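You operate a simulated robot arm through the tools that you are given. There is no shell and no other tool.

You are at the controls of a simulated two-armed robot. One attempt, no reset.

Task
Drain the water from the filter bowl into the grey cup.
Fine: stand the cup under the spout, shut the air valve till the display shows 0.0 bar, drain the bowl empty, shut the drain, then open the air again. Set down upright: grey cup.

It is judged by the outcome, as a careful person would: the job done as asked, and still so three seconds after it is handed in. It fails if anything else is knocked over, pushed out of place, dropped, spilled or broken.

Robot
Two 7-joint arms with two-finger parallel grippers on one trunk that stands fixed in place. Base frame: the origin is at the foot of the trunk, x ahead of it, y to its left, z up. Lengths are in mm, angles in rad, forces in N, time in s.
The left shoulder is at [70, 134, 1340], the right one opposite. With the tool pointing down near the work surface each hand reaches from about 100 to 580 mm from the base axis, measured 20 degrees to its own side. Payload 1.57 kg a hand.
The TCP of each hand is the grasp point between the finger pads, 30 mm short of the fingertips. In the tool frame z runs along the fingers and y along their closing line. The gripper opens to 80 mm. The fingers are 17 mm wide and 12 mm thick; the gripper's body (40 by 82 mm) begins 80 mm behind the TCP.
Orientation is that of the tool frame in the base frame, as a unit quaternion [x, y, z, w]. With the fingers straight down and closing along the base's y, the tool's x points along the base's -x, its y along +y and its z along -z.

Tools
- The arms move only by the tool step_arm. It takes "left_motion", "right_motion" or both (then of equal length, played together; a hand with none holds still); each is text: rows parted by semicolons, each of 7 numbers parted by spaces: the shift along the base's x, y, z in mm, then the turn, a rotation vector about the base's x, y, z in rad, then the opening, from 0 (shut) to 1 (fully open). In form: dx dy dz rx ry rz claw; .... A call has 1 to 20 rows; each row shifts and turns the commanded pose from where the row before left it. A row lasts 0.2 s, in which the tool goes at most 50 mm and 0.15 rad; a call with a longer step from one row to the next is refused whole, and so is a gripper value outside its range. Where a pose cannot be reached the arm comes as near as it can. A force on the tool above 60 N (or 10 N above the force at the start of the call, whichever is more), or a blocked arm, ends the call early, and 0.2 s more pass. The fingers move at their own pace (about 153 mm/s each) and stop on an object; they squeeze with about 23 N. The grip force told is the motor's: it shows also when the fingers shut on nothing. Time passes only in rows, and 0.2 s behind the last, so rows that do not move let the fingers close. It gives the time, the measured TCP pose, the force on the tool (base axes), the opening and the grip force at its end, in the units of the frame above (readings bear some noise), with the torque about the TCP (base axes, N m) and any sound that the robot's microphone picked up.
- Cameras (640 x 400 px; columns grow to the right, rows downward): "scene" is now at [138, 19.1, 1573]; the picture's right is [0.23, -0.97, 0.00], its down [-0.52, -0.12, -0.85] and it looks along [0.82, 0.19, -0.53] (base axes); focal length 214 px, centre (320, 200). "left" rides on the left gripper at [72, 7, -122] in its tool frame; the picture's right is [-0.09, 1.00, 0.00], its down [-0.84, -0.08, -0.54] and it looks along [-0.54, -0.05, 0.84] (tool axes); focal length 238 px, centre (320, 200). "right" rides on the right gripper at [72, -7, -122] in its tool frame; the picture's right is [0.09, 1.00, 0.00], its down [-0.84, 0.08, -0.54] and it looks along [-0.54, 0.05, 0.84] (tool axes); focal length 238 px, centre (320, 200). There is no depth. A picture from a camera that has moved, and an enlarged one, comes with that camera's place and axes in the base frame and with its lens.
- camera(camera): a new picture of that camera. No time passes.
- lift_body(by): slides the trunk up (or, below 0, down) by that many mm; the arms and the scene camera ride with it, the base frame stays. It gives what a move gives, with no picture.
- pan_tilt(pan, tilt): turns the head with the scene camera to pan (to the left, within 1.501 rad either way) and tilt (down, from -0.506 to 1.204), counted from straight ahead of the robot. It gives what a move gives.
- close_up(camera, box): a new picture of the part [left, top, right, bottom] of that camera's present view, enlarged. No time passes.
- close_job(): hands the job in; it is judged then, once.

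Places have to be worked out from the pictures, the camera data and where the tool is seen. Open the grippers and draw the arms clear of the work before you hand the job in, unless the task says otherwise.

The tools are called after ">>>" as a command line: name --argument value ..., lists and objects as JSON in quotes. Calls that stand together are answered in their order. step_arm: Moves the arms, as the interface text tells. Its arguments: {"type":"object","properties":{"left_motion":{"type":"string"},"right_motion":{"type":"string"}},"required":[]} The other tools are called the same way: lift_body (by) moves the trunk up or down; pan_tilt (pan, tilt) turns the head that bears the scene camera; camera (camera) takes a picture; close_up (camera, box) takes an enlarged picture of a part of a camera's view; close_job () hands the job in.

At the start:

```text
time: 0.0
left_ee_pos: [258.4, 206.0, 1479.5]
left_tcp_rot: [0.0, 1.0, 0.0, 0.001]
left_force: [0.2, 0.8, 0.3]
left_ft_torque: [-0.01, 0.02, -0.01]
left_opening: 80.0
left_gripper_force: 0.0
right_ee_pos: [322.7, -65.4, 1481.0]
right_tcp_rot: [0.0, 1.0, -0.001, 0.0]
right_force: [-0.5, 0.4, -0.7]
right_ft_torque: [-0.02, -0.04, 0.02]
right_opening: 80.1
right_gripper_force: 0.0
trunk travel left (down, up): [-914.0, 26.0]
head pan, tilt (commanded): [0.229, 0.56]
```

scene: 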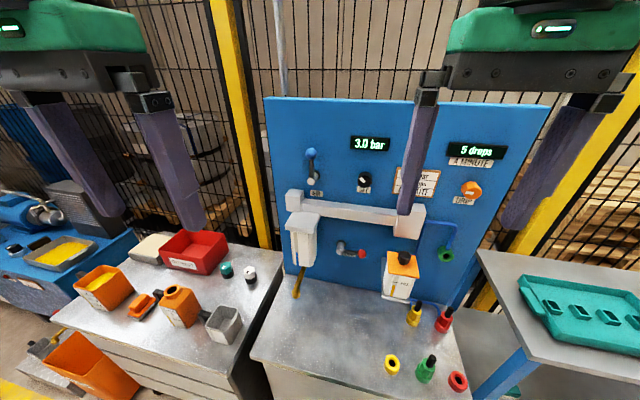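
right: 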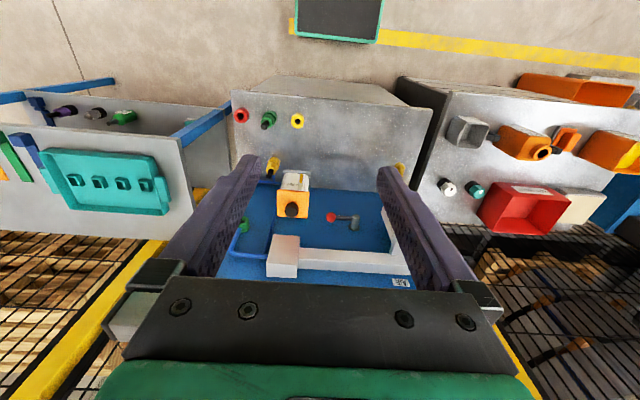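
left: 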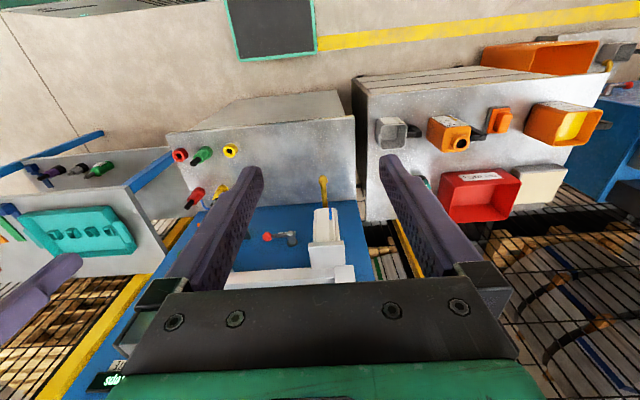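

I start with enlarged pictures of the panel and the side table to identify the valves, the bowl, the drain spout and the grey cup.

>>> close_up --camera "scene" --box '[260, 90, 420, 190]'

>>> close_up --camera "scene" --box '[270, 180, 430, 310]'

>>> close_up --camera "scene" --box '[120, 220, 300, 350]'

>>> close_up --camera "scene" --box '[380, 120, 540, 240]'

```text
4.00 times, centred on (340, 140) of scene
camera zoom: at [138.0, 19.1, 1573.0], right [0.23, -0.97, 0.0], down [-0.52, -0.12, -0.85], along [0.82, 0.19, -0.53], focal length 858 px, centre (240, 440)
```

zoom: 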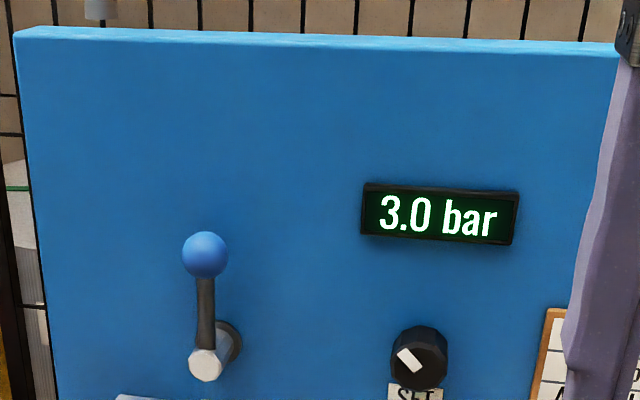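

```text
3.08 times, centred on (350, 245) of scene
camera zoom: at [138.0, 19.1, 1573.0], right [0.23, -0.97, 0.0], down [-0.52, -0.12, -0.85], along [0.82, 0.19, -0.53], focal length 660 px, centre (228, 62)
```

zoom: 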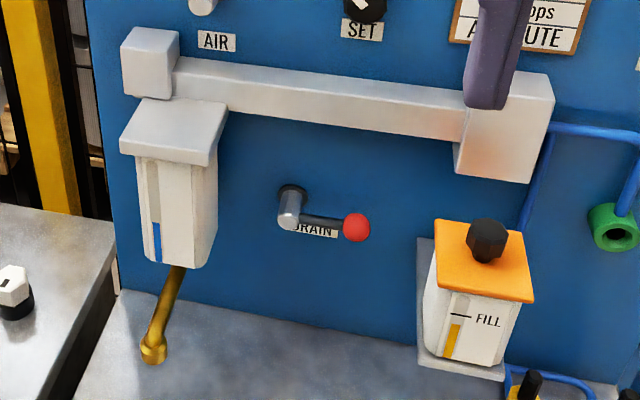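

```text
3.08 times, centred on (210, 285) of scene
camera zoom: at [138.0, 19.1, 1573.0], right [0.23, -0.97, 0.0], down [-0.52, -0.12, -0.85], along [0.82, 0.19, -0.53], focal length 660 px, centre (658, -62)
```

zoom: 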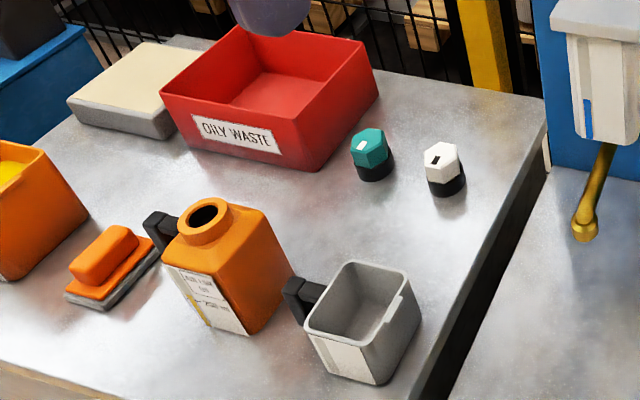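

```text
3.33 times, centred on (460, 180) of scene
camera zoom: at [138.0, 19.1, 1573.0], right [0.23, -0.97, 0.0], down [-0.52, -0.12, -0.85], along [0.82, 0.19, -0.53], focal length 715 px, centre (-147, 267)
```

zoom: 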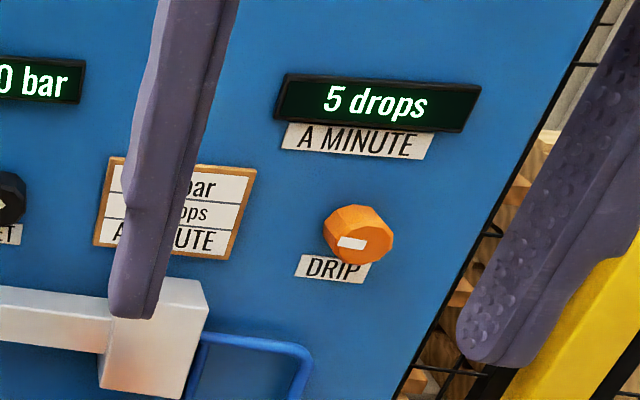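

Next I enlarge the hand camera views so I can triangulate the cup, spout, bowl and levers.

>>> close_up --camera "left" --box '[360, 90, 520, 190]'

>>> close_up --camera "left" --box '[220, 170, 380, 290]'

>>> close_up --camera "right" --box '[260, 150, 420, 290]'

>>> close_up --camera "right" --box '[420, 90, 580, 230]'

```text
4.00 times, centred on (440, 140) of left
camera zoom: at [185.6, 211.8, 1601.7], right [0.09, 1.0, 0.0], down [0.84, -0.08, 0.54], along [0.54, -0.05, -0.84], focal length 953 px, centre (-160, 440)
```

zoom: 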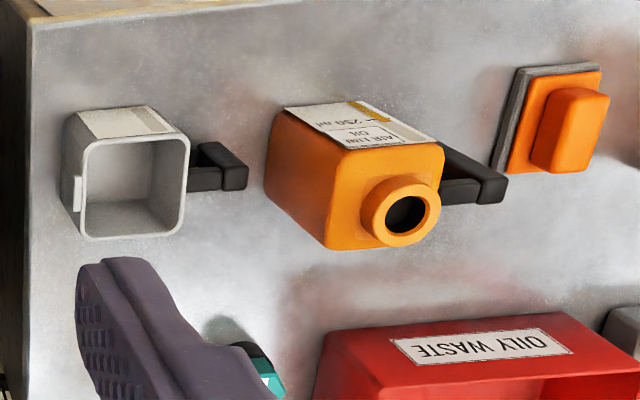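

```text
3.33 times, centred on (300, 230) of left
camera zoom: at [185.6, 211.8, 1601.7], right [0.09, 1.0, 0.0], down [0.84, -0.08, 0.54], along [0.54, -0.05, -0.84], focal length 794 px, centre (387, 100)
```

zoom: 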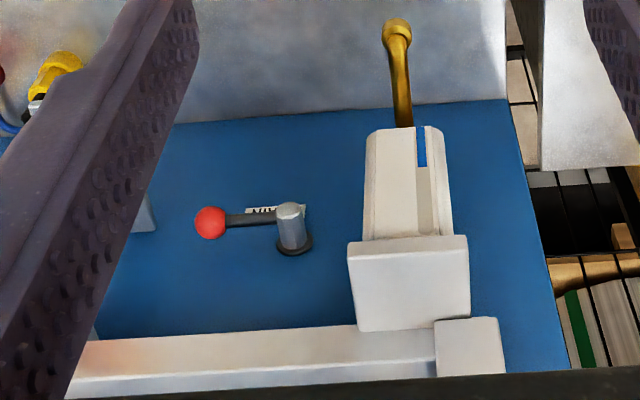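

```text
2.86 times, centred on (340, 220) of right
camera zoom: at [251.3, -74.7, 1600.4], right [-0.09, 1.0, 0.0], down [0.84, 0.08, 0.54], along [0.54, 0.05, -0.84], focal length 681 px, centre (263, 143)
```

zoom: 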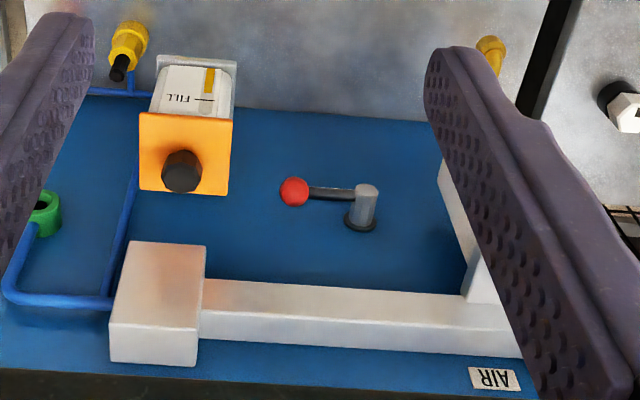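

```text
2.86 times, centred on (500, 160) of right
camera zoom: at [251.3, -74.7, 1600.4], right [-0.09, 1.0, 0.0], down [0.84, 0.08, 0.54], along [0.54, 0.05, -0.84], focal length 681 px, centre (-194, 314)
```

zoom: 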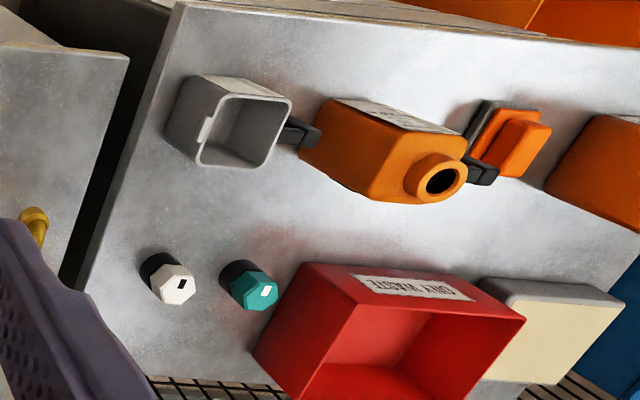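

Triangulating gives the grey cup rim centre near (442, 418, 872), the spout tip near (525, 188, 957), the drain pivot near (671, 75, 1025) with its ball at (676, -2, 1030), and the air pivot near (671, 169, 1290) with its ball at (676, 169, 1370). I lower the trunk 250 mm so both the table and the panel come within better reach and view.

>>> lift_body --by -250

>>> pan_tilt --pan 0.35 --tilt 0.35

>>> camera --camera "scene"

>>> camera --camera "left"

>>> camera --camera "right"

```text
time: 2.6
left_ee_pos: [256.8, 205.5, 1229.5]
left_tcp_rot: [0.0, 1.0, 0.001, 0.0]
left_force: [0.2, 0.9, -0.3]
left_ft_torque: [0.03, 0.03, 0.0]
left_opening: 79.9
left_gripper_force: 0.0
right_ee_pos: [323.7, -65.7, 1230.3]
right_tcp_rot: [0.0, 1.0, 0.0, 0.001]
right_force: [0.0, 0.6, -1.0]
right_ft_torque: [0.01, -0.03, 0.01]
right_opening: 80.1
right_gripper_force: 0.1
trunk travel left (down, up): [-664.0, 276.0]
head pan, tilt (commanded): [0.229, 0.56]
```

```text
time: 3.3
left_ee_pos: [257.4, 206.1, 1230.3]
left_tcp_rot: [0.0, 1.0, 0.0, 0.0]
left_force: [-0.9, -0.4, -0.5]
left_ft_torque: [0.01, -0.03, 0.0]
left_opening: 80.1
left_gripper_force: 0.1
right_ee_pos: [322.8, -65.9, 1229.9]
right_tcp_rot: [0.0, 1.0, 0.0, 0.0]
right_force: [0.0, -0.6, 0.1]
right_ft_torque: [-0.01, 0.0, 0.0]
right_opening: 79.9
right_gripper_force: 0.0
trunk travel left (down, up): [-664.0, 276.0]
head pan, tilt (commanded): [0.351, 0.351]
```

```text
taken
camera scene: at [138.2, 30.7, 1342.2], right [0.34, -0.94, 0.0], down [-0.32, -0.12, -0.94], along [0.88, 0.32, -0.34], focal length 214 px, centre (320, 200)
```

scene: 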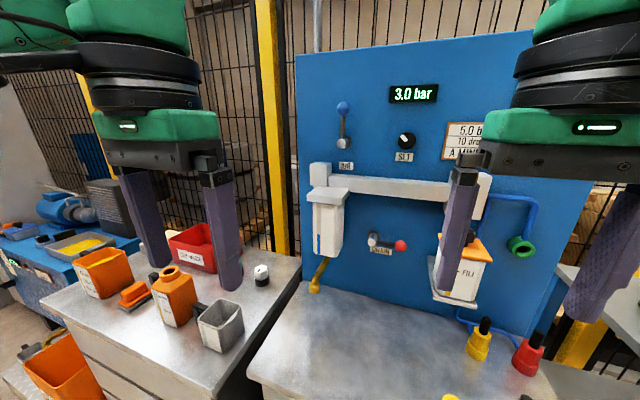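

```text
taken
camera left: at [185.5, 211.8, 1351.7], right [0.09, 1.0, 0.0], down [0.84, -0.08, 0.54], along [0.54, -0.05, -0.84], focal length 238 px, centre (320, 200)
```

left: 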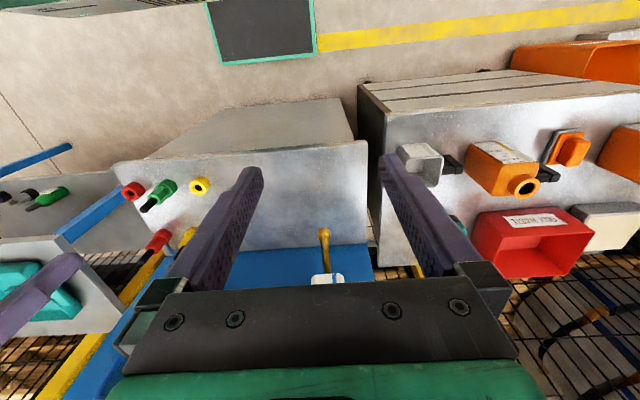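

```text
taken
camera right: at [251.3, -74.7, 1350.4], right [-0.09, 1.0, 0.0], down [0.84, 0.08, 0.54], along [0.54, 0.05, -0.84], focal length 238 px, centre (320, 200)
```

right: 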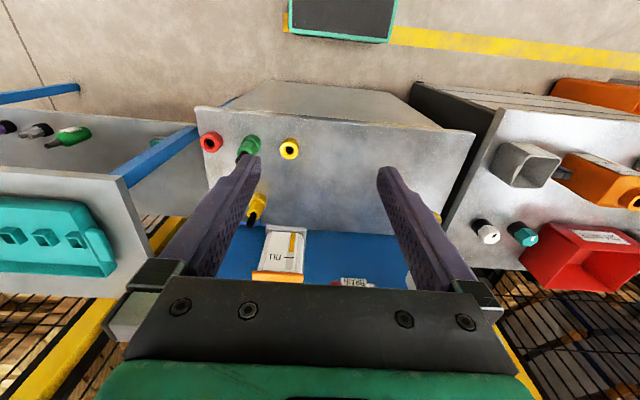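

The panel is now seen nearly face-on. I enlarge the bowl and levers, and the cup, to refine their positions.

>>> close_up --camera "scene" --box '[290, 70, 450, 180]'

>>> close_up --camera "scene" --box '[290, 180, 430, 300]'

>>> close_up --camera "scene" --box '[130, 250, 270, 370]'

>>> close_up --camera "right" --box '[440, 110, 600, 260]'

>>> close_up --camera "left" --box '[360, 110, 520, 230]'

```text
3.64 times, centred on (370, 125) of scene
camera zoom: at [138.2, 30.7, 1342.2], right [0.34, -0.94, 0.0], down [-0.32, -0.12, -0.94], along [0.88, 0.32, -0.34], focal length 780 px, centre (138, 473)
```

zoom: 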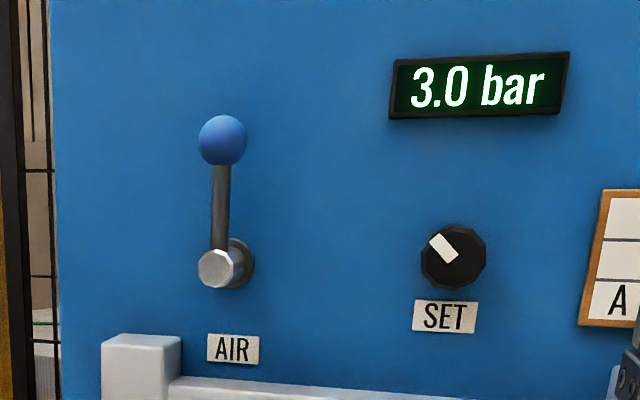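

```text
3.33 times, centred on (360, 240) of scene
camera zoom: at [138.2, 30.7, 1342.2], right [0.34, -0.94, 0.0], down [-0.32, -0.12, -0.94], along [0.88, 0.32, -0.34], focal length 715 px, centre (187, 67)
```

zoom: 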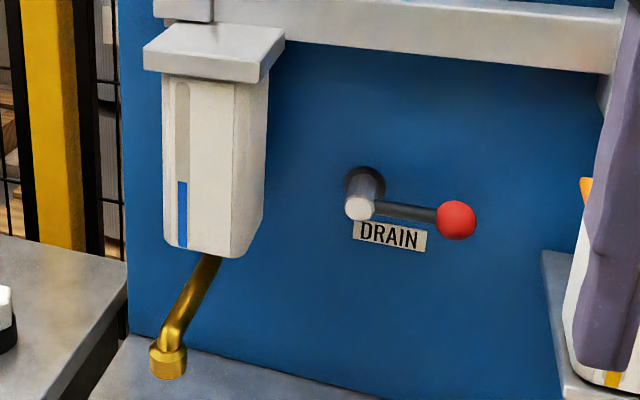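

```text
3.33 times, centred on (200, 310) of scene
camera zoom: at [138.2, 30.7, 1342.2], right [0.34, -0.94, 0.0], down [-0.32, -0.12, -0.94], along [0.88, 0.32, -0.34], focal length 715 px, centre (720, -167)
```

zoom: 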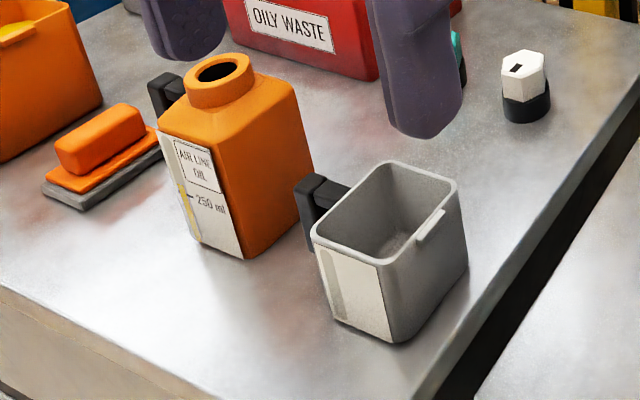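

```text
2.67 times, centred on (520, 185) of right
camera zoom: at [251.3, -74.7, 1350.4], right [-0.09, 1.0, 0.0], down [0.84, 0.08, 0.54], along [0.54, 0.05, -0.84], focal length 636 px, centre (-213, 240)
```

zoom: 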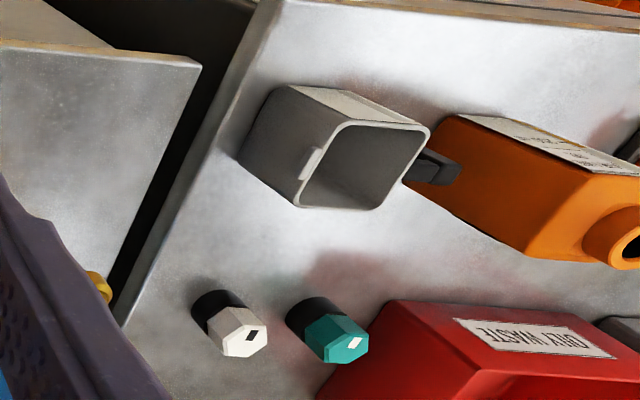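

```text
3.33 times, centred on (440, 170) of left
camera zoom: at [185.5, 211.8, 1351.7], right [0.09, 1.0, 0.0], down [0.84, -0.08, 0.54], along [0.54, -0.05, -0.84], focal length 794 px, centre (-80, 300)
```

zoom: 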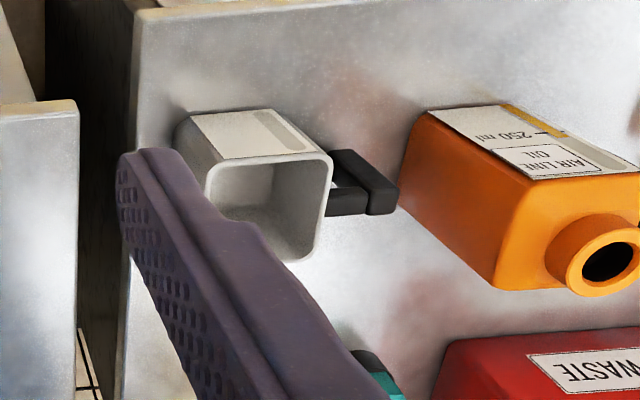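

The grey cup is about 80 x 80 mm at the rim, centred near (446, 419). Its handle sticks out to y ≈ 507, with the oil bottle's neck beyond it near (446, 578, 965). I bring the left hand above the handle at a safe height for a close look.

>>> step_arm --left_motion "20 33 -10 0 0 0 1; 20 33 -10 0 0 0 1; 20 33 -10 0 0 0 1; 20 33 -10 0 0 0 1; 20 33 -10 0 0 0 1; 20 33 -10 0 0 0 1; 20 33 -10 0 0 0 1; 20 33 -10 0 0 0 1"

>>> camera --camera "left"

>>> camera --camera "scene"

```text
time: 5.1
left_ee_pos: [365.0, 358.2, 1115.8]
left_tcp_rot: [-0.002, 1.0, 0.0, 0.002]
left_force: [-0.2, 0.7, -0.4]
left_ft_torque: [0.03, -0.01, 0.02]
left_opening: 80.0
left_gripper_force: 0.0
left hand out of reach, approached as far as the arm can: row 4, 5, 6, 7, 8
right_ee_pos: [323.8, -67.0, 1228.9]
right_tcp_rot: [0.0, 1.0, -0.001, -0.001]
right_force: [1.4, -0.4, 0.5]
right_ft_torque: [0.02, 0.03, 0.02]
right_opening: 80.2
right_gripper_force: 0.0
trunk travel left (down, up): [-664.0, 276.0]
head pan, tilt (commanded): [0.351, 0.351]
```

```text
taken
camera left: at [292.7, 363.7, 1237.5], right [0.09, 1.0, 0.0], down [0.84, -0.07, 0.54], along [0.54, -0.05, -0.84], focal length 238 px, centre (320, 200)
```

left: 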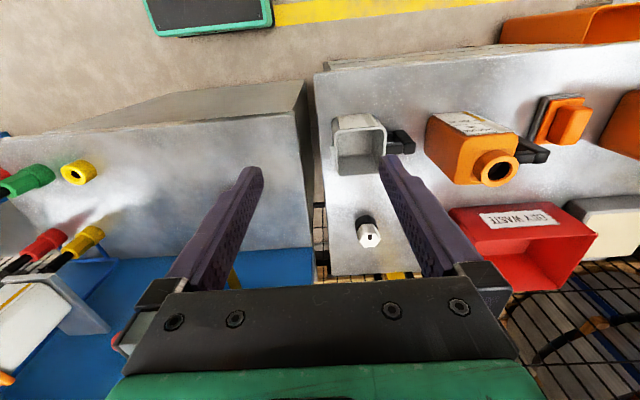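

```text
taken
camera scene: at [138.3, 30.6, 1342.3], right [0.34, -0.94, 0.0], down [-0.32, -0.12, -0.94], along [0.88, 0.32, -0.34], focal length 214 px, centre (320, 200)
```

scene: 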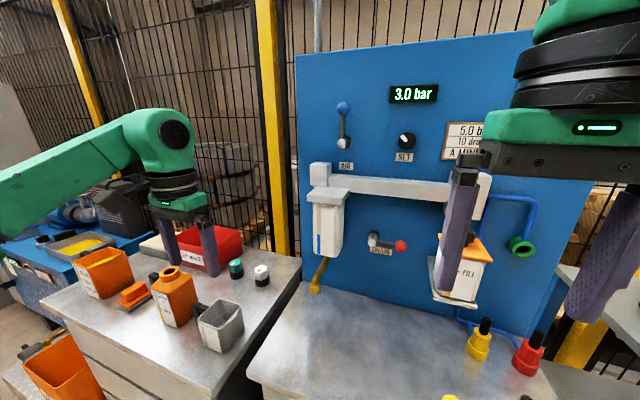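

The arm's reach limit shows it runs out when the wrist is too high above the shoulder. By my estimate the wrist-to-tip length is about 330 mm and the arm reach about 525 mm, so a shoulder height near 1250 suits the cup best, and I raise the trunk 160 mm.

>>> lift_body --by 160

```text
time: 7.0
left_ee_pos: [363.7, 358.3, 1276.0]
left_tcp_rot: [-0.001, 1.0, 0.0, 0.001]
left_force: [0.4, -0.3, 0.4]
left_ft_torque: [0.05, 0.0, 0.01]
left_opening: 79.8
left_gripper_force: 0.0
right_ee_pos: [322.0, -66.2, 1389.9]
right_tcp_rot: [0.001, 1.0, 0.0, 0.0]
right_force: [0.7, 0.2, -0.3]
right_ft_torque: [-0.01, 0.03, -0.01]
right_opening: 79.9
right_gripper_force: 0.0
trunk travel left (down, up): [-824.0, 116.0]
head pan, tilt (commanded): [0.351, 0.351]
```

Now I lower the left hand straight down to about z = 1080 and look at the cup from there.

>>> step_arm --left_motion "0 0 -40 0 0 0 1; 0 0 -40 0 0 0 1; 0 0 -40 0 0 0 1; 0 0 -40 0 0 0 1; 0 0 -40 0 0 0 1"

>>> camera --camera "left"

```text
time: 8.2
left_ee_pos: [365.2, 358.1, 1074.1]
left_tcp_rot: [-0.001, 1.0, -0.001, 0.001]
left_force: [1.0, 0.8, 0.4]
left_ft_torque: [-0.04, 0.03, 0.0]
left_opening: 80.0
left_gripper_force: 0.1
right_ee_pos: [323.6, -64.1, 1390.2]
right_tcp_rot: [0.0, 1.0, -0.001, 0.0]
right_force: [0.1, -0.9, 0.1]
right_ft_torque: [0.0, 0.0, 0.03]
right_opening: 80.2
right_gripper_force: 0.0
trunk travel left (down, up): [-824.0, 116.0]
head pan, tilt (commanded): [0.351, 0.351]
```

```text
taken
camera left: at [294.0, 363.0, 1196.7], right [0.09, 1.0, 0.0], down [0.84, -0.07, 0.54], along [0.54, -0.05, -0.84], focal length 238 px, centre (320, 200)
```

left: 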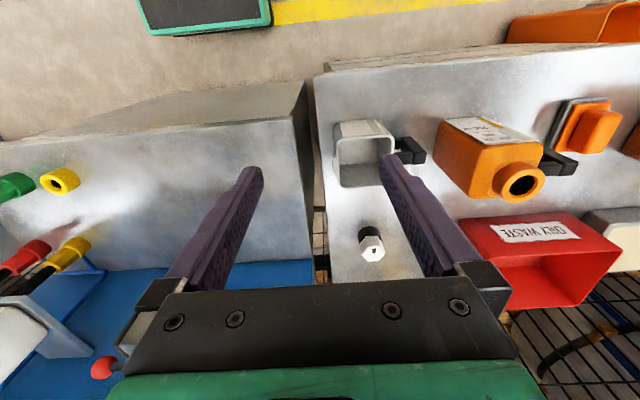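

The commanded pose restarted from the measured one, so shifts are trustworthy. I move on to about (435, 460, 1010), still above everything, to see the handle from close by.

>>> step_arm --left_motion "17.5 25.5 -16 0 0 0 1; 17.5 25.5 -16 0 0 0 1; 17.5 25.5 -16 0 0 0 1; 17.5 25.5 -16 0 0 0 1"

>>> camera --camera "left"

>>> close_up --camera "scene" --box '[130, 250, 290, 380]'

```text
time: 9.2
left_ee_pos: [383.7, 380.5, 1061.0]
left_tcp_rot: [-0.002, 1.0, 0.0, 0.001]
left_force: [0.7, -0.5, -0.5]
left_ft_torque: [-0.02, -0.03, 0.0]
left_opening: 79.9
left_gripper_force: 0.0
left hand out of reach, approached as far as the arm can: row 2, 3, 4
right_ee_pos: [323.9, -66.6, 1388.9]
right_tcp_rot: [0.0, 1.0, 0.0, 0.0]
right_force: [0.5, -0.1, 0.3]
right_ft_torque: [0.04, 0.01, -0.01]
right_opening: 80.0
right_gripper_force: 0.1
trunk travel left (down, up): [-824.0, 116.0]
head pan, tilt (commanded): [0.351, 0.351]
```

```text
taken
camera left: at [312.5, 386.2, 1182.5], right [0.09, 1.0, 0.0], down [0.84, -0.07, 0.54], along [0.54, -0.05, -0.84], focal length 238 px, centre (320, 200)
```

left: 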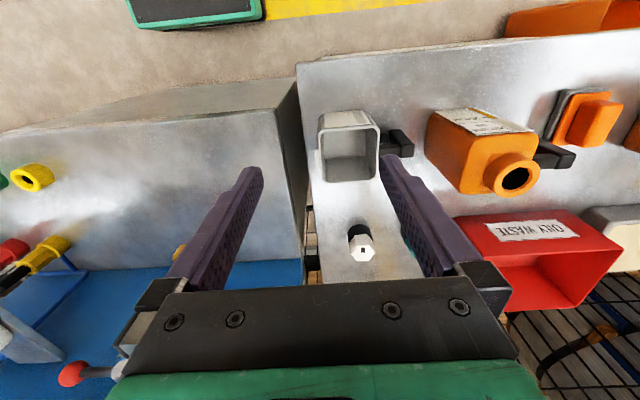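

```text
3.08 times, centred on (210, 315) of scene
camera zoom: at [138.6, 30.9, 1502.2], right [0.34, -0.94, 0.0], down [-0.32, -0.12, -0.94], along [0.88, 0.32, -0.34], focal length 660 px, centre (658, -154)
```

zoom: 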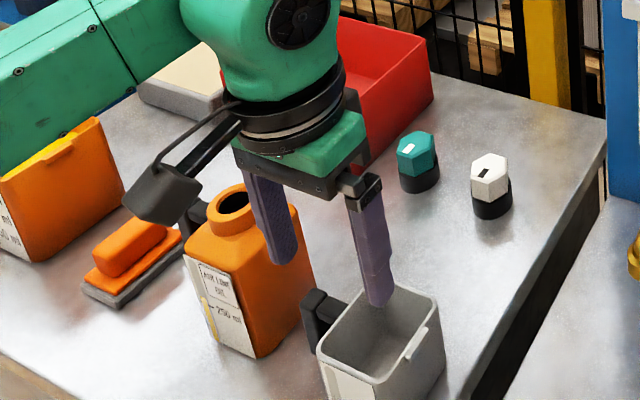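

The hand stopped short again although the arm does not look stretched, so I look at how the arm is folded.

>>> pan_tilt --pan 0.95 --tilt 0.35

>>> camera --camera "scene"

```text
time: 10.2
left_ee_pos: [385.0, 381.6, 1060.9]
left_tcp_rot: [-0.002, 1.0, 0.0, 0.001]
left_force: [-0.6, 0.7, 0.5]
left_ft_torque: [-0.03, 0.03, -0.02]
left_opening: 80.2
left_gripper_force: 0.0
right_ee_pos: [324.3, -66.2, 1390.2]
right_tcp_rot: [0.001, 1.0, 0.0, 0.0]
right_force: [0.2, -0.4, -0.3]
right_ft_torque: [0.02, -0.07, 0.04]
right_opening: 80.2
right_gripper_force: 0.1
trunk travel left (down, up): [-824.0, 116.0]
head pan, tilt (commanded): [0.949, 0.351]
```

```text
taken
camera scene: at [105.1, 74.4, 1502.3], right [0.81, -0.58, 0.0], down [-0.2, -0.28, -0.94], along [0.55, 0.76, -0.34], focal length 214 px, centre (320, 200)
```

scene: 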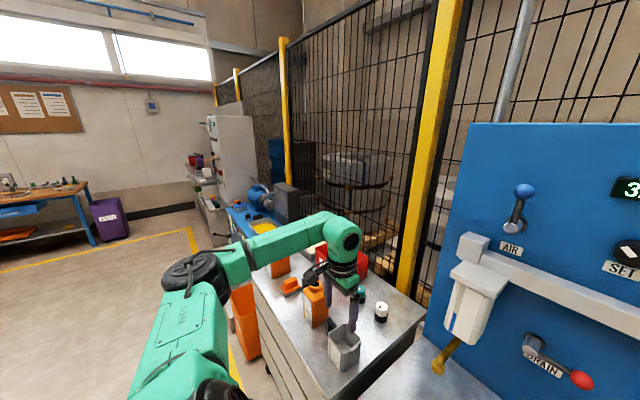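

The elbow sits far out to the left, so this is a joint limit rather than stretch. I try lower down, where the reach should be better, staying over the cup and clear of the bottle.

>>> step_arm --left_motion "0 0 -33 0 0 0 1; 0 0 -33 0 0 0 1; 0 0 -33 0 0 0 1; 15 15 0 0 0 0 1; 15 15 0 0 0 0 1; 10 20 0 0 0 0 1; 10 20 0 0 0 0 1"

>>> camera --camera "left"

>>> camera --camera "scene"

```text
time: 11.8
left_ee_pos: [407.7, 377.8, 965.1]
left_tcp_rot: [-0.003, 1.0, 0.002, 0.002]
left_force: [0.2, 0.6, -0.2]
left_ft_torque: [-0.02, 0.03, 0.0]
left_opening: 80.1
left_gripper_force: 0.0
left hand out of reach, approached as far as the arm can: row 3, 4, 5, 6, 7
right_ee_pos: [322.5, -66.5, 1390.1]
right_tcp_rot: [0.0, 1.0, 0.0, -0.001]
right_force: [0.0, -0.3, 0.1]
right_ft_torque: [0.01, -0.01, 0.02]
right_opening: 80.1
right_gripper_force: 0.1
trunk travel left (down, up): [-824.0, 116.0]
head pan, tilt (commanded): [0.949, 0.351]
```

```text
taken
camera left: at [336.5, 382.6, 1086.7], right [0.08, 1.0, 0.0], down [0.84, -0.07, 0.54], along [0.54, -0.04, -0.84], focal length 238 px, centre (320, 200)
```

left: 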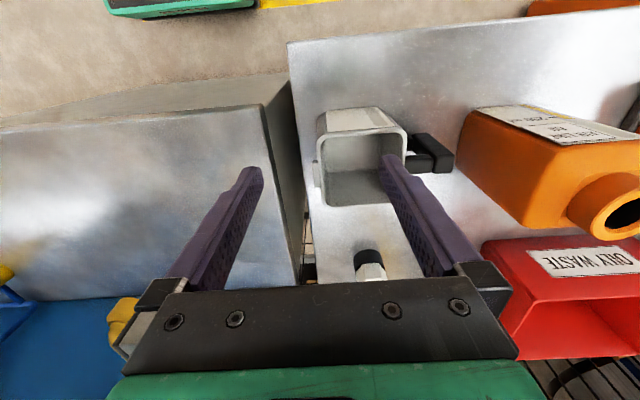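

```text
taken
camera scene: at [105.2, 74.7, 1502.2], right [0.81, -0.58, 0.0], down [-0.2, -0.28, -0.94], along [0.55, 0.76, -0.34], focal length 214 px, centre (320, 200)
```

scene: 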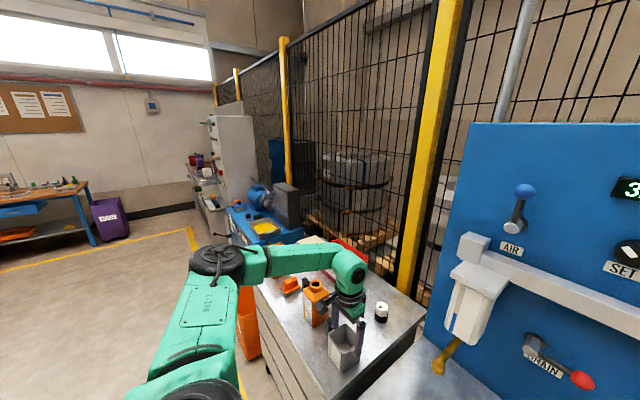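

Even straight down was refused there, which points to the wrist roll limit for this tool yaw. I test by yawing the hand +0.45 rad and then moving outward.

>>> step_arm --left_motion "0 0 0 0 0 0.15 1; 0 0 0 0 0 0.15 1; 0 0 0 0 0 0.15 1; 5 15 0 0 0 0 1; 5 15 0 0 0 0 1; 5 15 0 0 0 0 1"

```text
time: 13.2
left_ee_pos: [423.1, 423.7, 965.3]
left_tcp_rot: [-0.225, 0.974, 0.001, 0.0]
left_force: [-0.2, -0.5, -0.8]
left_ft_torque: [0.0, -0.01, 0.01]
left_opening: 80.2
left_gripper_force: 0.1
right_ee_pos: [324.6, -65.8, 1390.2]
right_tcp_rot: [0.0, 1.0, 0.0, 0.0]
right_force: [0.4, 0.5, -0.5]
right_ft_torque: [0.04, 0.0, 0.02]
right_opening: 80.1
right_gripper_force: 0.0
trunk travel left (down, up): [-824.0, 116.0]
head pan, tilt (commanded): [0.949, 0.351]
```

With the yaw at +0.45 rad the hand reached (423, 424, 965), so it was a yaw limit of the wrist. I look at the handle from here.

>>> camera --camera "left"

>>> close_up --camera "left" --box '[320, 60, 560, 220]'

>>> close_up --camera "scene" --box '[270, 240, 430, 380]'

```text
taken
camera left: at [355.7, 397.6, 1087.1], right [-0.35, 0.94, 0.0], down [0.78, 0.3, 0.54], along [0.51, 0.19, -0.84], focal length 238 px, centre (320, 200)
```

left: 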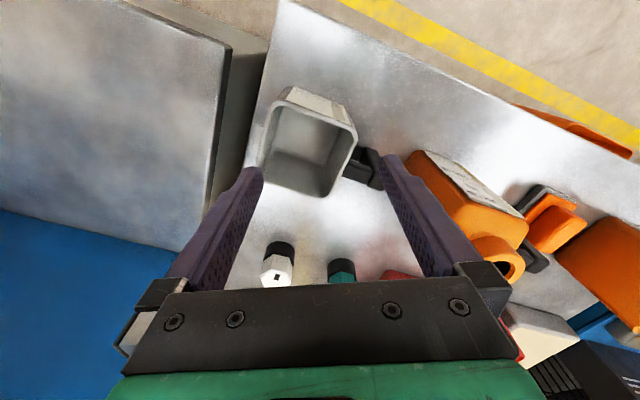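

```text
2.50 times, centred on (440, 140) of left
camera zoom: at [355.7, 397.6, 1087.1], right [-0.35, 0.94, 0.0], down [0.78, 0.3, 0.54], along [0.51, 0.19, -0.84], focal length 596 px, centre (20, 350)
```

zoom: 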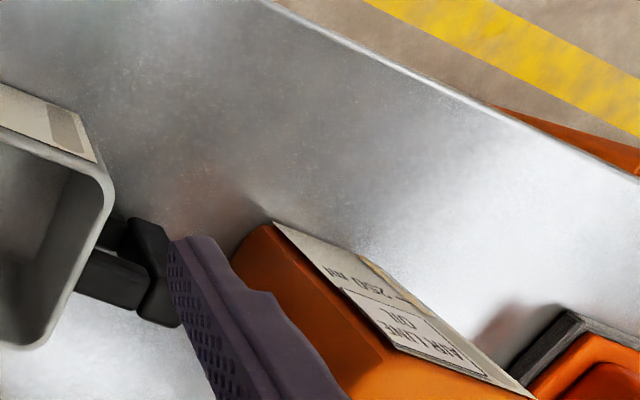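

```text
2.86 times, centred on (350, 310) of scene
camera zoom: at [105.3, 74.8, 1502.2], right [0.81, -0.58, 0.0], down [-0.2, -0.28, -0.94], along [0.55, 0.76, -0.34], focal length 613 px, centre (234, -114)
```

zoom: 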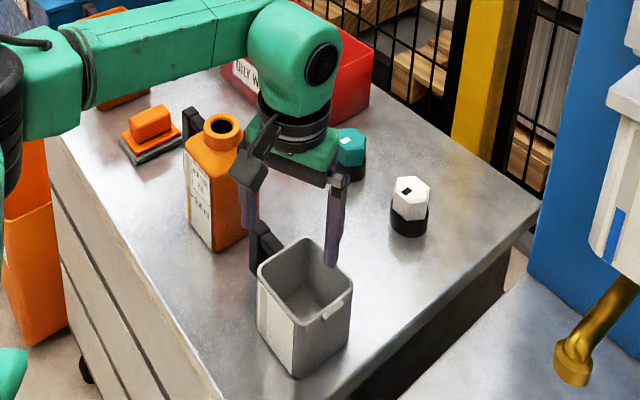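

The handle is a D-shaped flat bar about 17 mm thick in x, centred near x = 446, with its top near z = 866 and its outer face near y = 508. The bottle's face is some 45 mm beyond it. I turn the hand to yaw +90° so it closes along x, and see whether that is reachable.

>>> step_arm --left_motion "0 0 5 0 0 0.14 1; 0 0 5 0 0 0.14 1; 0 0 5 0 0 0.14 1; 0 0 5 0 0 0.14 1; 0 0 0 0 0 0.14 1; 0 0 0 0 0 0.14 1; 0 0 0 0 0 0.14 1; 0 0 0 0 0 0.14 1"

>>> camera --camera "left"

```text
time: 14.9
left_ee_pos: [423.5, 424.2, 985.8]
left_tcp_rot: [0.709, -0.705, 0.0, -0.001]
left_force: [-0.5, 0.4, 0.2]
left_ft_torque: [-0.02, 0.0, -0.02]
left_opening: 80.1
left_gripper_force: 0.1
right_ee_pos: [322.9, -65.4, 1390.0]
right_tcp_rot: [-0.001, 1.0, 0.0, 0.0]
right_force: [-0.5, -0.4, 0.8]
right_ft_torque: [-0.01, 0.02, -0.03]
right_opening: 80.0
right_gripper_force: 0.0
trunk travel left (down, up): [-824.0, 116.0]
head pan, tilt (commanded): [0.949, 0.351]
```

```text
taken
camera left: at [417.9, 350.1, 1107.3], right [-1.0, 0.09, 0.0], down [0.07, 0.84, 0.54], along [0.05, 0.54, -0.84], focal length 238 px, centre (320, 200)
```

left: 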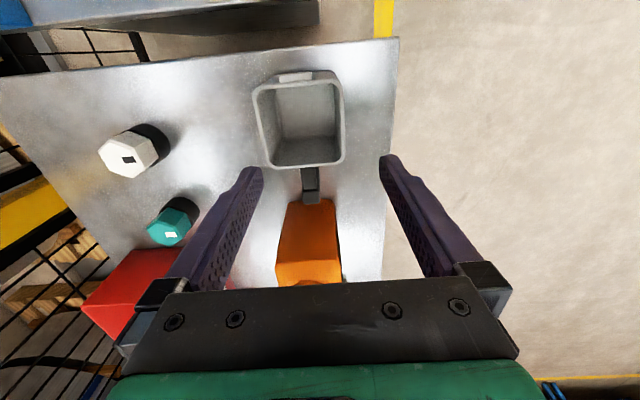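

Yaw +90° works, and the handle lies between the fingers in the view. I enlarge it to fix its position.

>>> close_up --camera "left" --box '[240, 60, 380, 220]'

```text
2.50 times, centred on (310, 140) of left
camera zoom: at [417.9, 350.1, 1107.3], right [-1.0, 0.09, 0.0], down [0.07, 0.84, 0.54], along [0.05, 0.54, -0.84], focal length 596 px, centre (345, 350)
```

zoom: 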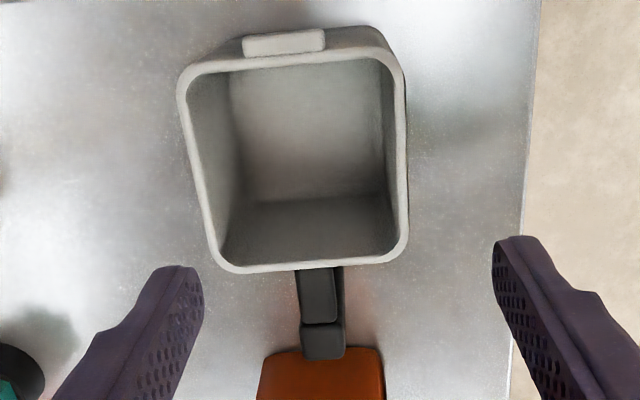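

The handle spans x ≈ 434–452 (centre 443) and y ≈ 458–508, so I move the left hand above the grip point (443, 487) and check the alignment before going down.

>>> step_arm --left_motion "6.5 21 -6 0 0 0 1; 6.5 21 -10 0 0 0 1; 6.5 21 -10 0 0 0 1; 0 0 -10 0 0 0 1"

>>> camera --camera "left"

>>> close_up --camera "left" --box '[240, 60, 400, 220]'

>>> close_up --camera "scene" --box '[270, 240, 430, 380]'

```text
time: 15.9
left_ee_pos: [441.9, 484.4, 947.3]
left_tcp_rot: [0.708, -0.707, -0.001, -0.001]
left_force: [0.1, -0.3, -0.5]
left_ft_torque: [-0.01, 0.02, 0.0]
left_opening: 79.7
left_gripper_force: 0.0
right_ee_pos: [323.4, -65.2, 1390.2]
right_tcp_rot: [0.0, 1.0, -0.001, 0.0]
right_force: [0.5, 0.0, 0.5]
right_ft_torque: [0.02, -0.04, 0.0]
right_opening: 80.1
right_gripper_force: 0.0
trunk travel left (down, up): [-824.0, 116.0]
head pan, tilt (commanded): [0.949, 0.351]
```

```text
taken
camera left: at [436.7, 412.9, 1069.6], right [-1.0, 0.09, 0.0], down [0.08, 0.84, 0.54], along [0.05, 0.54, -0.84], focal length 238 px, centre (320, 200)
```

left: 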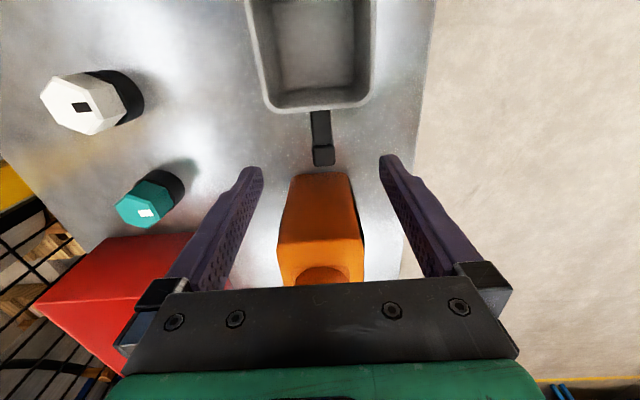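

```text
2.50 times, centred on (320, 140) of left
camera zoom: at [436.7, 412.9, 1069.6], right [-1.0, 0.09, 0.0], down [0.08, 0.84, 0.54], along [0.05, 0.54, -0.84], focal length 596 px, centre (320, 350)
```

zoom: 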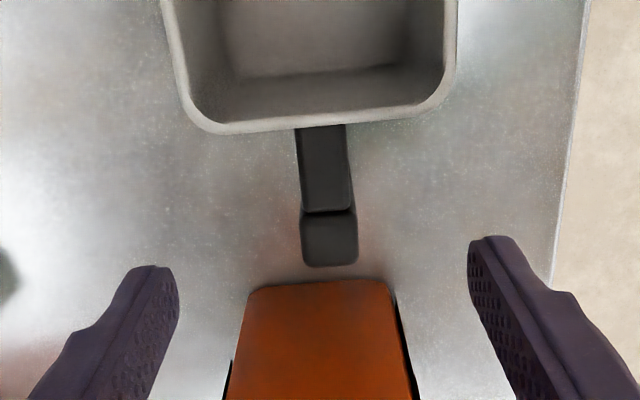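

```text
2.86 times, centred on (350, 310) of scene
camera zoom: at [105.2, 74.5, 1502.3], right [0.81, -0.58, 0.0], down [-0.2, -0.28, -0.94], along [0.55, 0.76, -0.34], focal length 613 px, centre (234, -114)
```

zoom: 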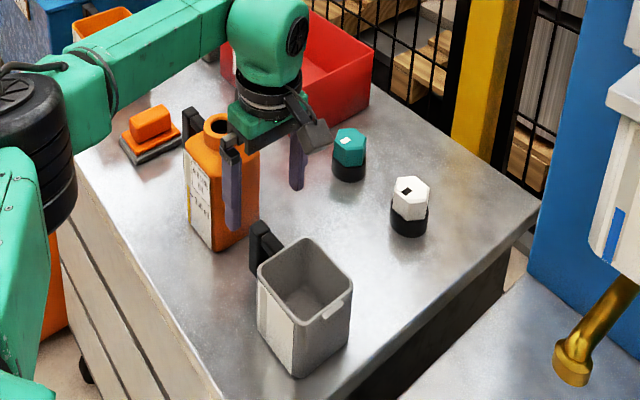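

The handle (x ≈ 442) is centred between the fingers. I shift 8 mm further out onto the upright bar and lower the hand to z ≈ 857, watching the force.

>>> step_arm --left_motion "0 8 -15 0 0 0 1; 0 0 -20 0 0 0 1; 0 0 -20 0 0 0 1; 0 0 -20 0 0 0 1; 0 0 -15 0 0 0 1"

>>> camera --camera "left"

>>> close_up --camera "scene" --box '[270, 240, 430, 380]'

```text
time: 17.1
left_ee_pos: [445.3, 494.5, 859.1]
left_tcp_rot: [0.708, -0.706, -0.001, -0.001]
left_force: [0.1, 0.5, 0.7]
left_ft_torque: [0.01, 0.01, 0.0]
left_opening: 80.4
left_gripper_force: 0.0
right_ee_pos: [323.1, -66.1, 1390.5]
right_tcp_rot: [0.001, 1.0, 0.0, 0.0]
right_force: [-0.5, -0.6, 0.0]
right_ft_torque: [-0.01, 0.0, -0.02]
right_opening: 80.1
right_gripper_force: 0.0
trunk travel left (down, up): [-824.0, 116.0]
head pan, tilt (commanded): [0.949, 0.351]
```

```text
taken
camera left: at [438.8, 420.7, 981.9], right [-1.0, 0.09, 0.0], down [0.08, 0.84, 0.54], along [0.05, 0.54, -0.84], focal length 238 px, centre (320, 200)
```

left: 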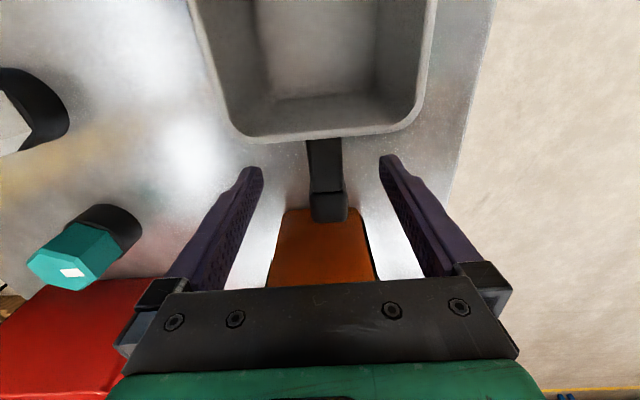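

```text
2.86 times, centred on (350, 310) of scene
camera zoom: at [105.5, 74.7, 1502.2], right [0.81, -0.58, 0.0], down [-0.2, -0.28, -0.94], along [0.55, 0.76, -0.34], focal length 613 px, centre (234, -114)
```

zoom: 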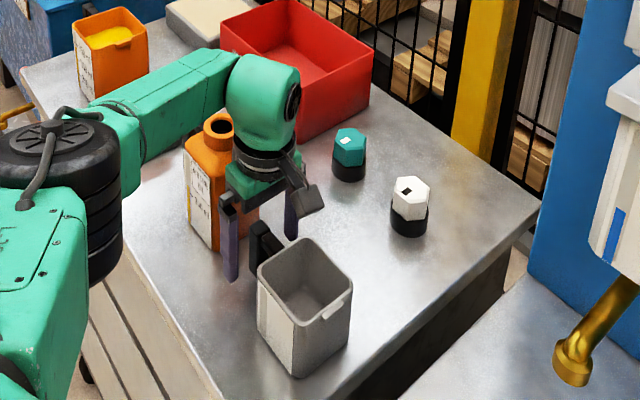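

The upright bar of the handle sits between the fingers, with the tips about 37 mm below its top. I close on it.

>>> step_arm --left_motion "0 0 0 0 0 0 0.5; 0 0 0 0 0 0 0.2; 0 0 0 0 0 0 0; 0 0 0 0 0 0 0; 0 0 0 0 0 0 0"

>>> camera --camera "left"

```text
time: 18.4
left_ee_pos: [444.6, 494.0, 861.3]
left_tcp_rot: [0.707, -0.707, -0.001, -0.001]
left_force: [0.4, 0.5, -0.3]
left_ft_torque: [0.11, 0.01, 0.01]
left_opening: 19.6
left_gripper_force: 23.1
right_ee_pos: [323.6, -66.1, 1389.2]
right_tcp_rot: [0.001, 1.0, 0.0, -0.001]
right_force: [-0.2, -0.4, 0.3]
right_ft_torque: [0.02, 0.02, 0.01]
right_opening: 80.1
right_gripper_force: 0.0
trunk travel left (down, up): [-824.0, 116.0]
head pan, tilt (commanded): [0.949, 0.351]
```

```text
taken
camera left: at [438.8, 420.6, 982.2], right [-1.0, 0.09, 0.0], down [0.08, 0.84, 0.54], along [0.05, 0.54, -0.84], focal length 238 px, centre (320, 200)
```

left: 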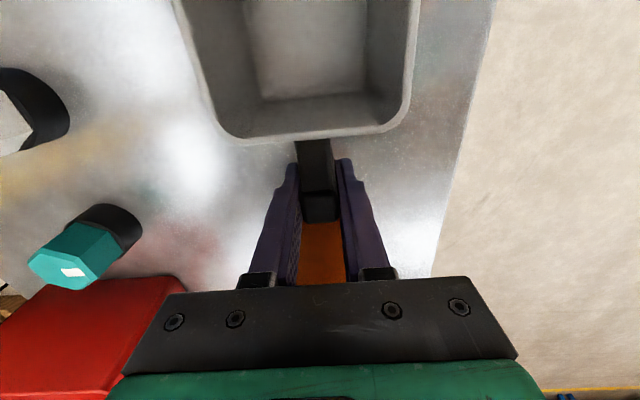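

The grip holds at 19.6 mm opening with 23 N. I lift the cup straight up 100 mm.

>>> step_arm --left_motion "0 0 8 0 0 0 0; 0 0 15 0 0 0 0; 0 0 20 0 0 0 0; 0 0 20 0 0 0 0; 0 0 20 0 0 0 0; 0 0 17 0 0 0 0"

>>> camera --camera "left"

>>> camera --camera "scene"

```text
time: 19.8
left_ee_pos: [442.4, 493.3, 961.1]
left_tcp_rot: [0.707, -0.707, -0.001, -0.001]
left_force: [0.5, -0.3, -0.8]
left_ft_torque: [0.07, -0.02, -0.03]
left_opening: 19.4
left_gripper_force: 23.4
right_ee_pos: [324.1, -65.9, 1389.8]
right_tcp_rot: [0.0, 1.0, 0.0, 0.0]
right_force: [-0.4, 0.0, -0.2]
right_ft_torque: [-0.01, 0.02, -0.02]
right_opening: 80.4
right_gripper_force: 0.0
trunk travel left (down, up): [-824.0, 116.0]
head pan, tilt (commanded): [0.949, 0.351]
```

```text
taken
camera left: at [436.6, 421.1, 1082.3], right [-1.0, 0.09, 0.0], down [0.08, 0.84, 0.54], along [0.05, 0.54, -0.84], focal length 238 px, centre (320, 200)
```

left: 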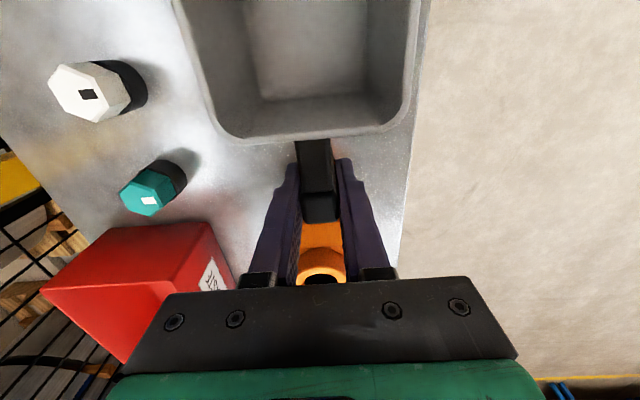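

```text
taken
camera scene: at [105.0, 74.4, 1502.3], right [0.81, -0.58, 0.0], down [-0.2, -0.28, -0.94], along [0.55, 0.76, -0.34], focal length 214 px, centre (320, 200)
```

scene: 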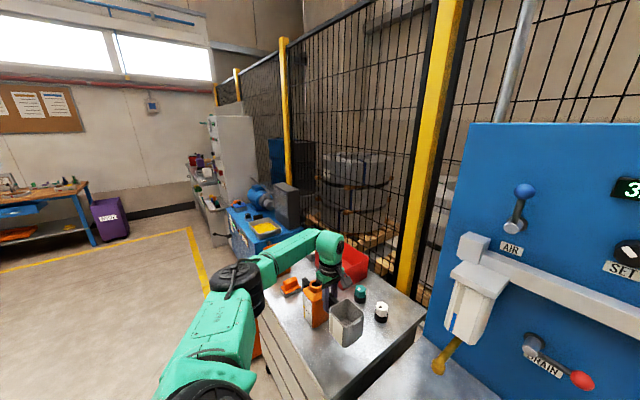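

The cup is held firmly and level. I carry it across toward the front of the drain table, keeping it high and in front of the spout.

>>> step_arm --left_motion "-12 -35 0 0 0 0 0; -13 -40 0 0 0 0 0; -13 -40 0 0 0 0 0; -13 -40 0 0 0 0 0; -13 -40 0 0 0 0 0; -12 -35 0 0 0 0 0"

>>> pan_tilt --pan 0.35 --tilt 0.6

>>> camera --camera "scene"

```text
time: 21.1
left_ee_pos: [371.3, 260.9, 960.0]
left_tcp_rot: [0.709, -0.706, -0.001, -0.001]
left_force: [-0.3, -0.2, -1.2]
left_ft_torque: [0.08, -0.01, 0.02]
left_opening: 19.5
left_gripper_force: 23.0
right_ee_pos: [324.9, -65.4, 1389.7]
right_tcp_rot: [0.001, 1.0, 0.001, 0.0]
right_force: [0.1, -0.5, -0.5]
right_ft_torque: [0.01, 0.02, 0.02]
right_opening: 79.9
right_gripper_force: 0.1
trunk travel left (down, up): [-824.0, 116.0]
head pan, tilt (commanded): [0.949, 0.351]
```

```text
time: 22.1
left_ee_pos: [371.6, 263.1, 960.0]
left_tcp_rot: [0.708, -0.706, -0.001, -0.001]
left_force: [0.2, -1.0, -0.9]
left_ft_torque: [0.06, 0.02, 0.01]
left_opening: 19.8
left_gripper_force: 23.2
right_ee_pos: [324.6, -65.1, 1389.5]
right_tcp_rot: [0.0, 1.0, 0.0, -0.001]
right_force: [1.1, 0.4, -1.2]
right_ft_torque: [0.01, -0.01, 0.04]
right_opening: 79.8
right_gripper_force: 0.1
trunk travel left (down, up): [-824.0, 116.0]
head pan, tilt (commanded): [0.351, 0.6]
```

```text
taken
camera scene: at [133.9, 29.5, 1479.5], right [0.34, -0.94, 0.0], down [-0.53, -0.19, -0.83], along [0.77, 0.28, -0.56], focal length 214 px, centre (320, 200)
```

scene: 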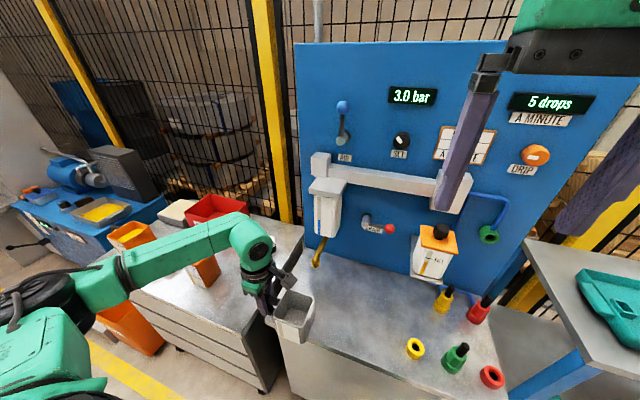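

Now I try swinging the handle round to face the robot by turning the hand a further 90° while moving to about (366, 190).

>>> step_arm --left_motion "0 -6.5 0 0 0 0.1428 0; 0 -6.5 0 0 0 0.1428 0; 0 -6.5 0 0 0 0.1428 0; 0 -6.5 0 0 0 0.1428 0; 0 -6.5 0 0 0 0.1428 0; 0 -6.5 0 0 0 0.1428 0; 0 -6.5 0 0 0 0.1428 0; 0 -6.5 0 0 0 0.1428 0; 0 -6.5 0 0 0 0.1428 0; 0 -6.5 0 0 0 0.1428 0; 0 -6.5 0 0 0 0.1428 0"

>>> camera --camera "scene"

>>> camera --camera "left"

```text
time: 24.6
left_ee_pos: [368.5, 193.4, 959.9]
left_tcp_rot: [1.0, 0.003, -0.001, 0.0]
left_force: [-0.7, 0.1, -1.0]
left_ft_torque: [0.02, 0.04, 0.01]
left_opening: 19.7
left_gripper_force: 23.2
right_ee_pos: [323.8, -65.8, 1389.8]
right_tcp_rot: [0.0, 1.0, 0.0, 0.0]
right_force: [0.1, -0.3, -0.4]
right_ft_torque: [-0.01, -0.01, 0.01]
right_opening: 80.4
right_gripper_force: 0.1
trunk travel left (down, up): [-824.0, 116.0]
head pan, tilt (commanded): [0.351, 0.6]
```

```text
taken
camera scene: at [134.2, 29.0, 1479.5], right [0.34, -0.94, 0.0], down [-0.53, -0.19, -0.82], along [0.77, 0.28, -0.57], focal length 214 px, centre (320, 200)
```

scene: 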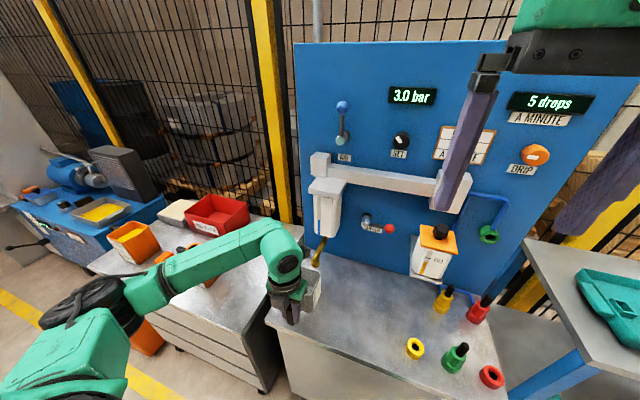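

```text
taken
camera left: at [441.1, 185.5, 1080.9], right [-0.09, -1.0, 0.0], down [-0.84, 0.07, 0.54], along [-0.54, 0.05, -0.84], focal length 238 px, centre (320, 200)
```

left: 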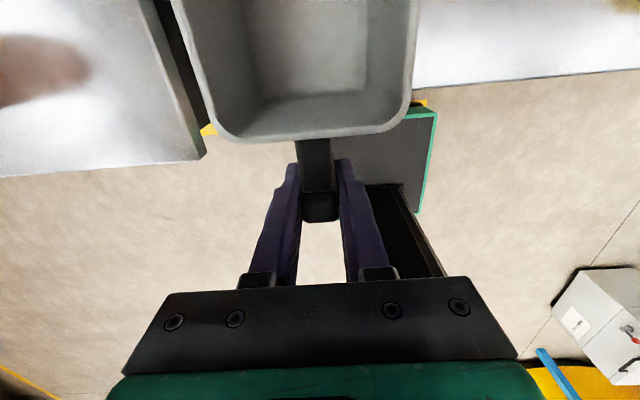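

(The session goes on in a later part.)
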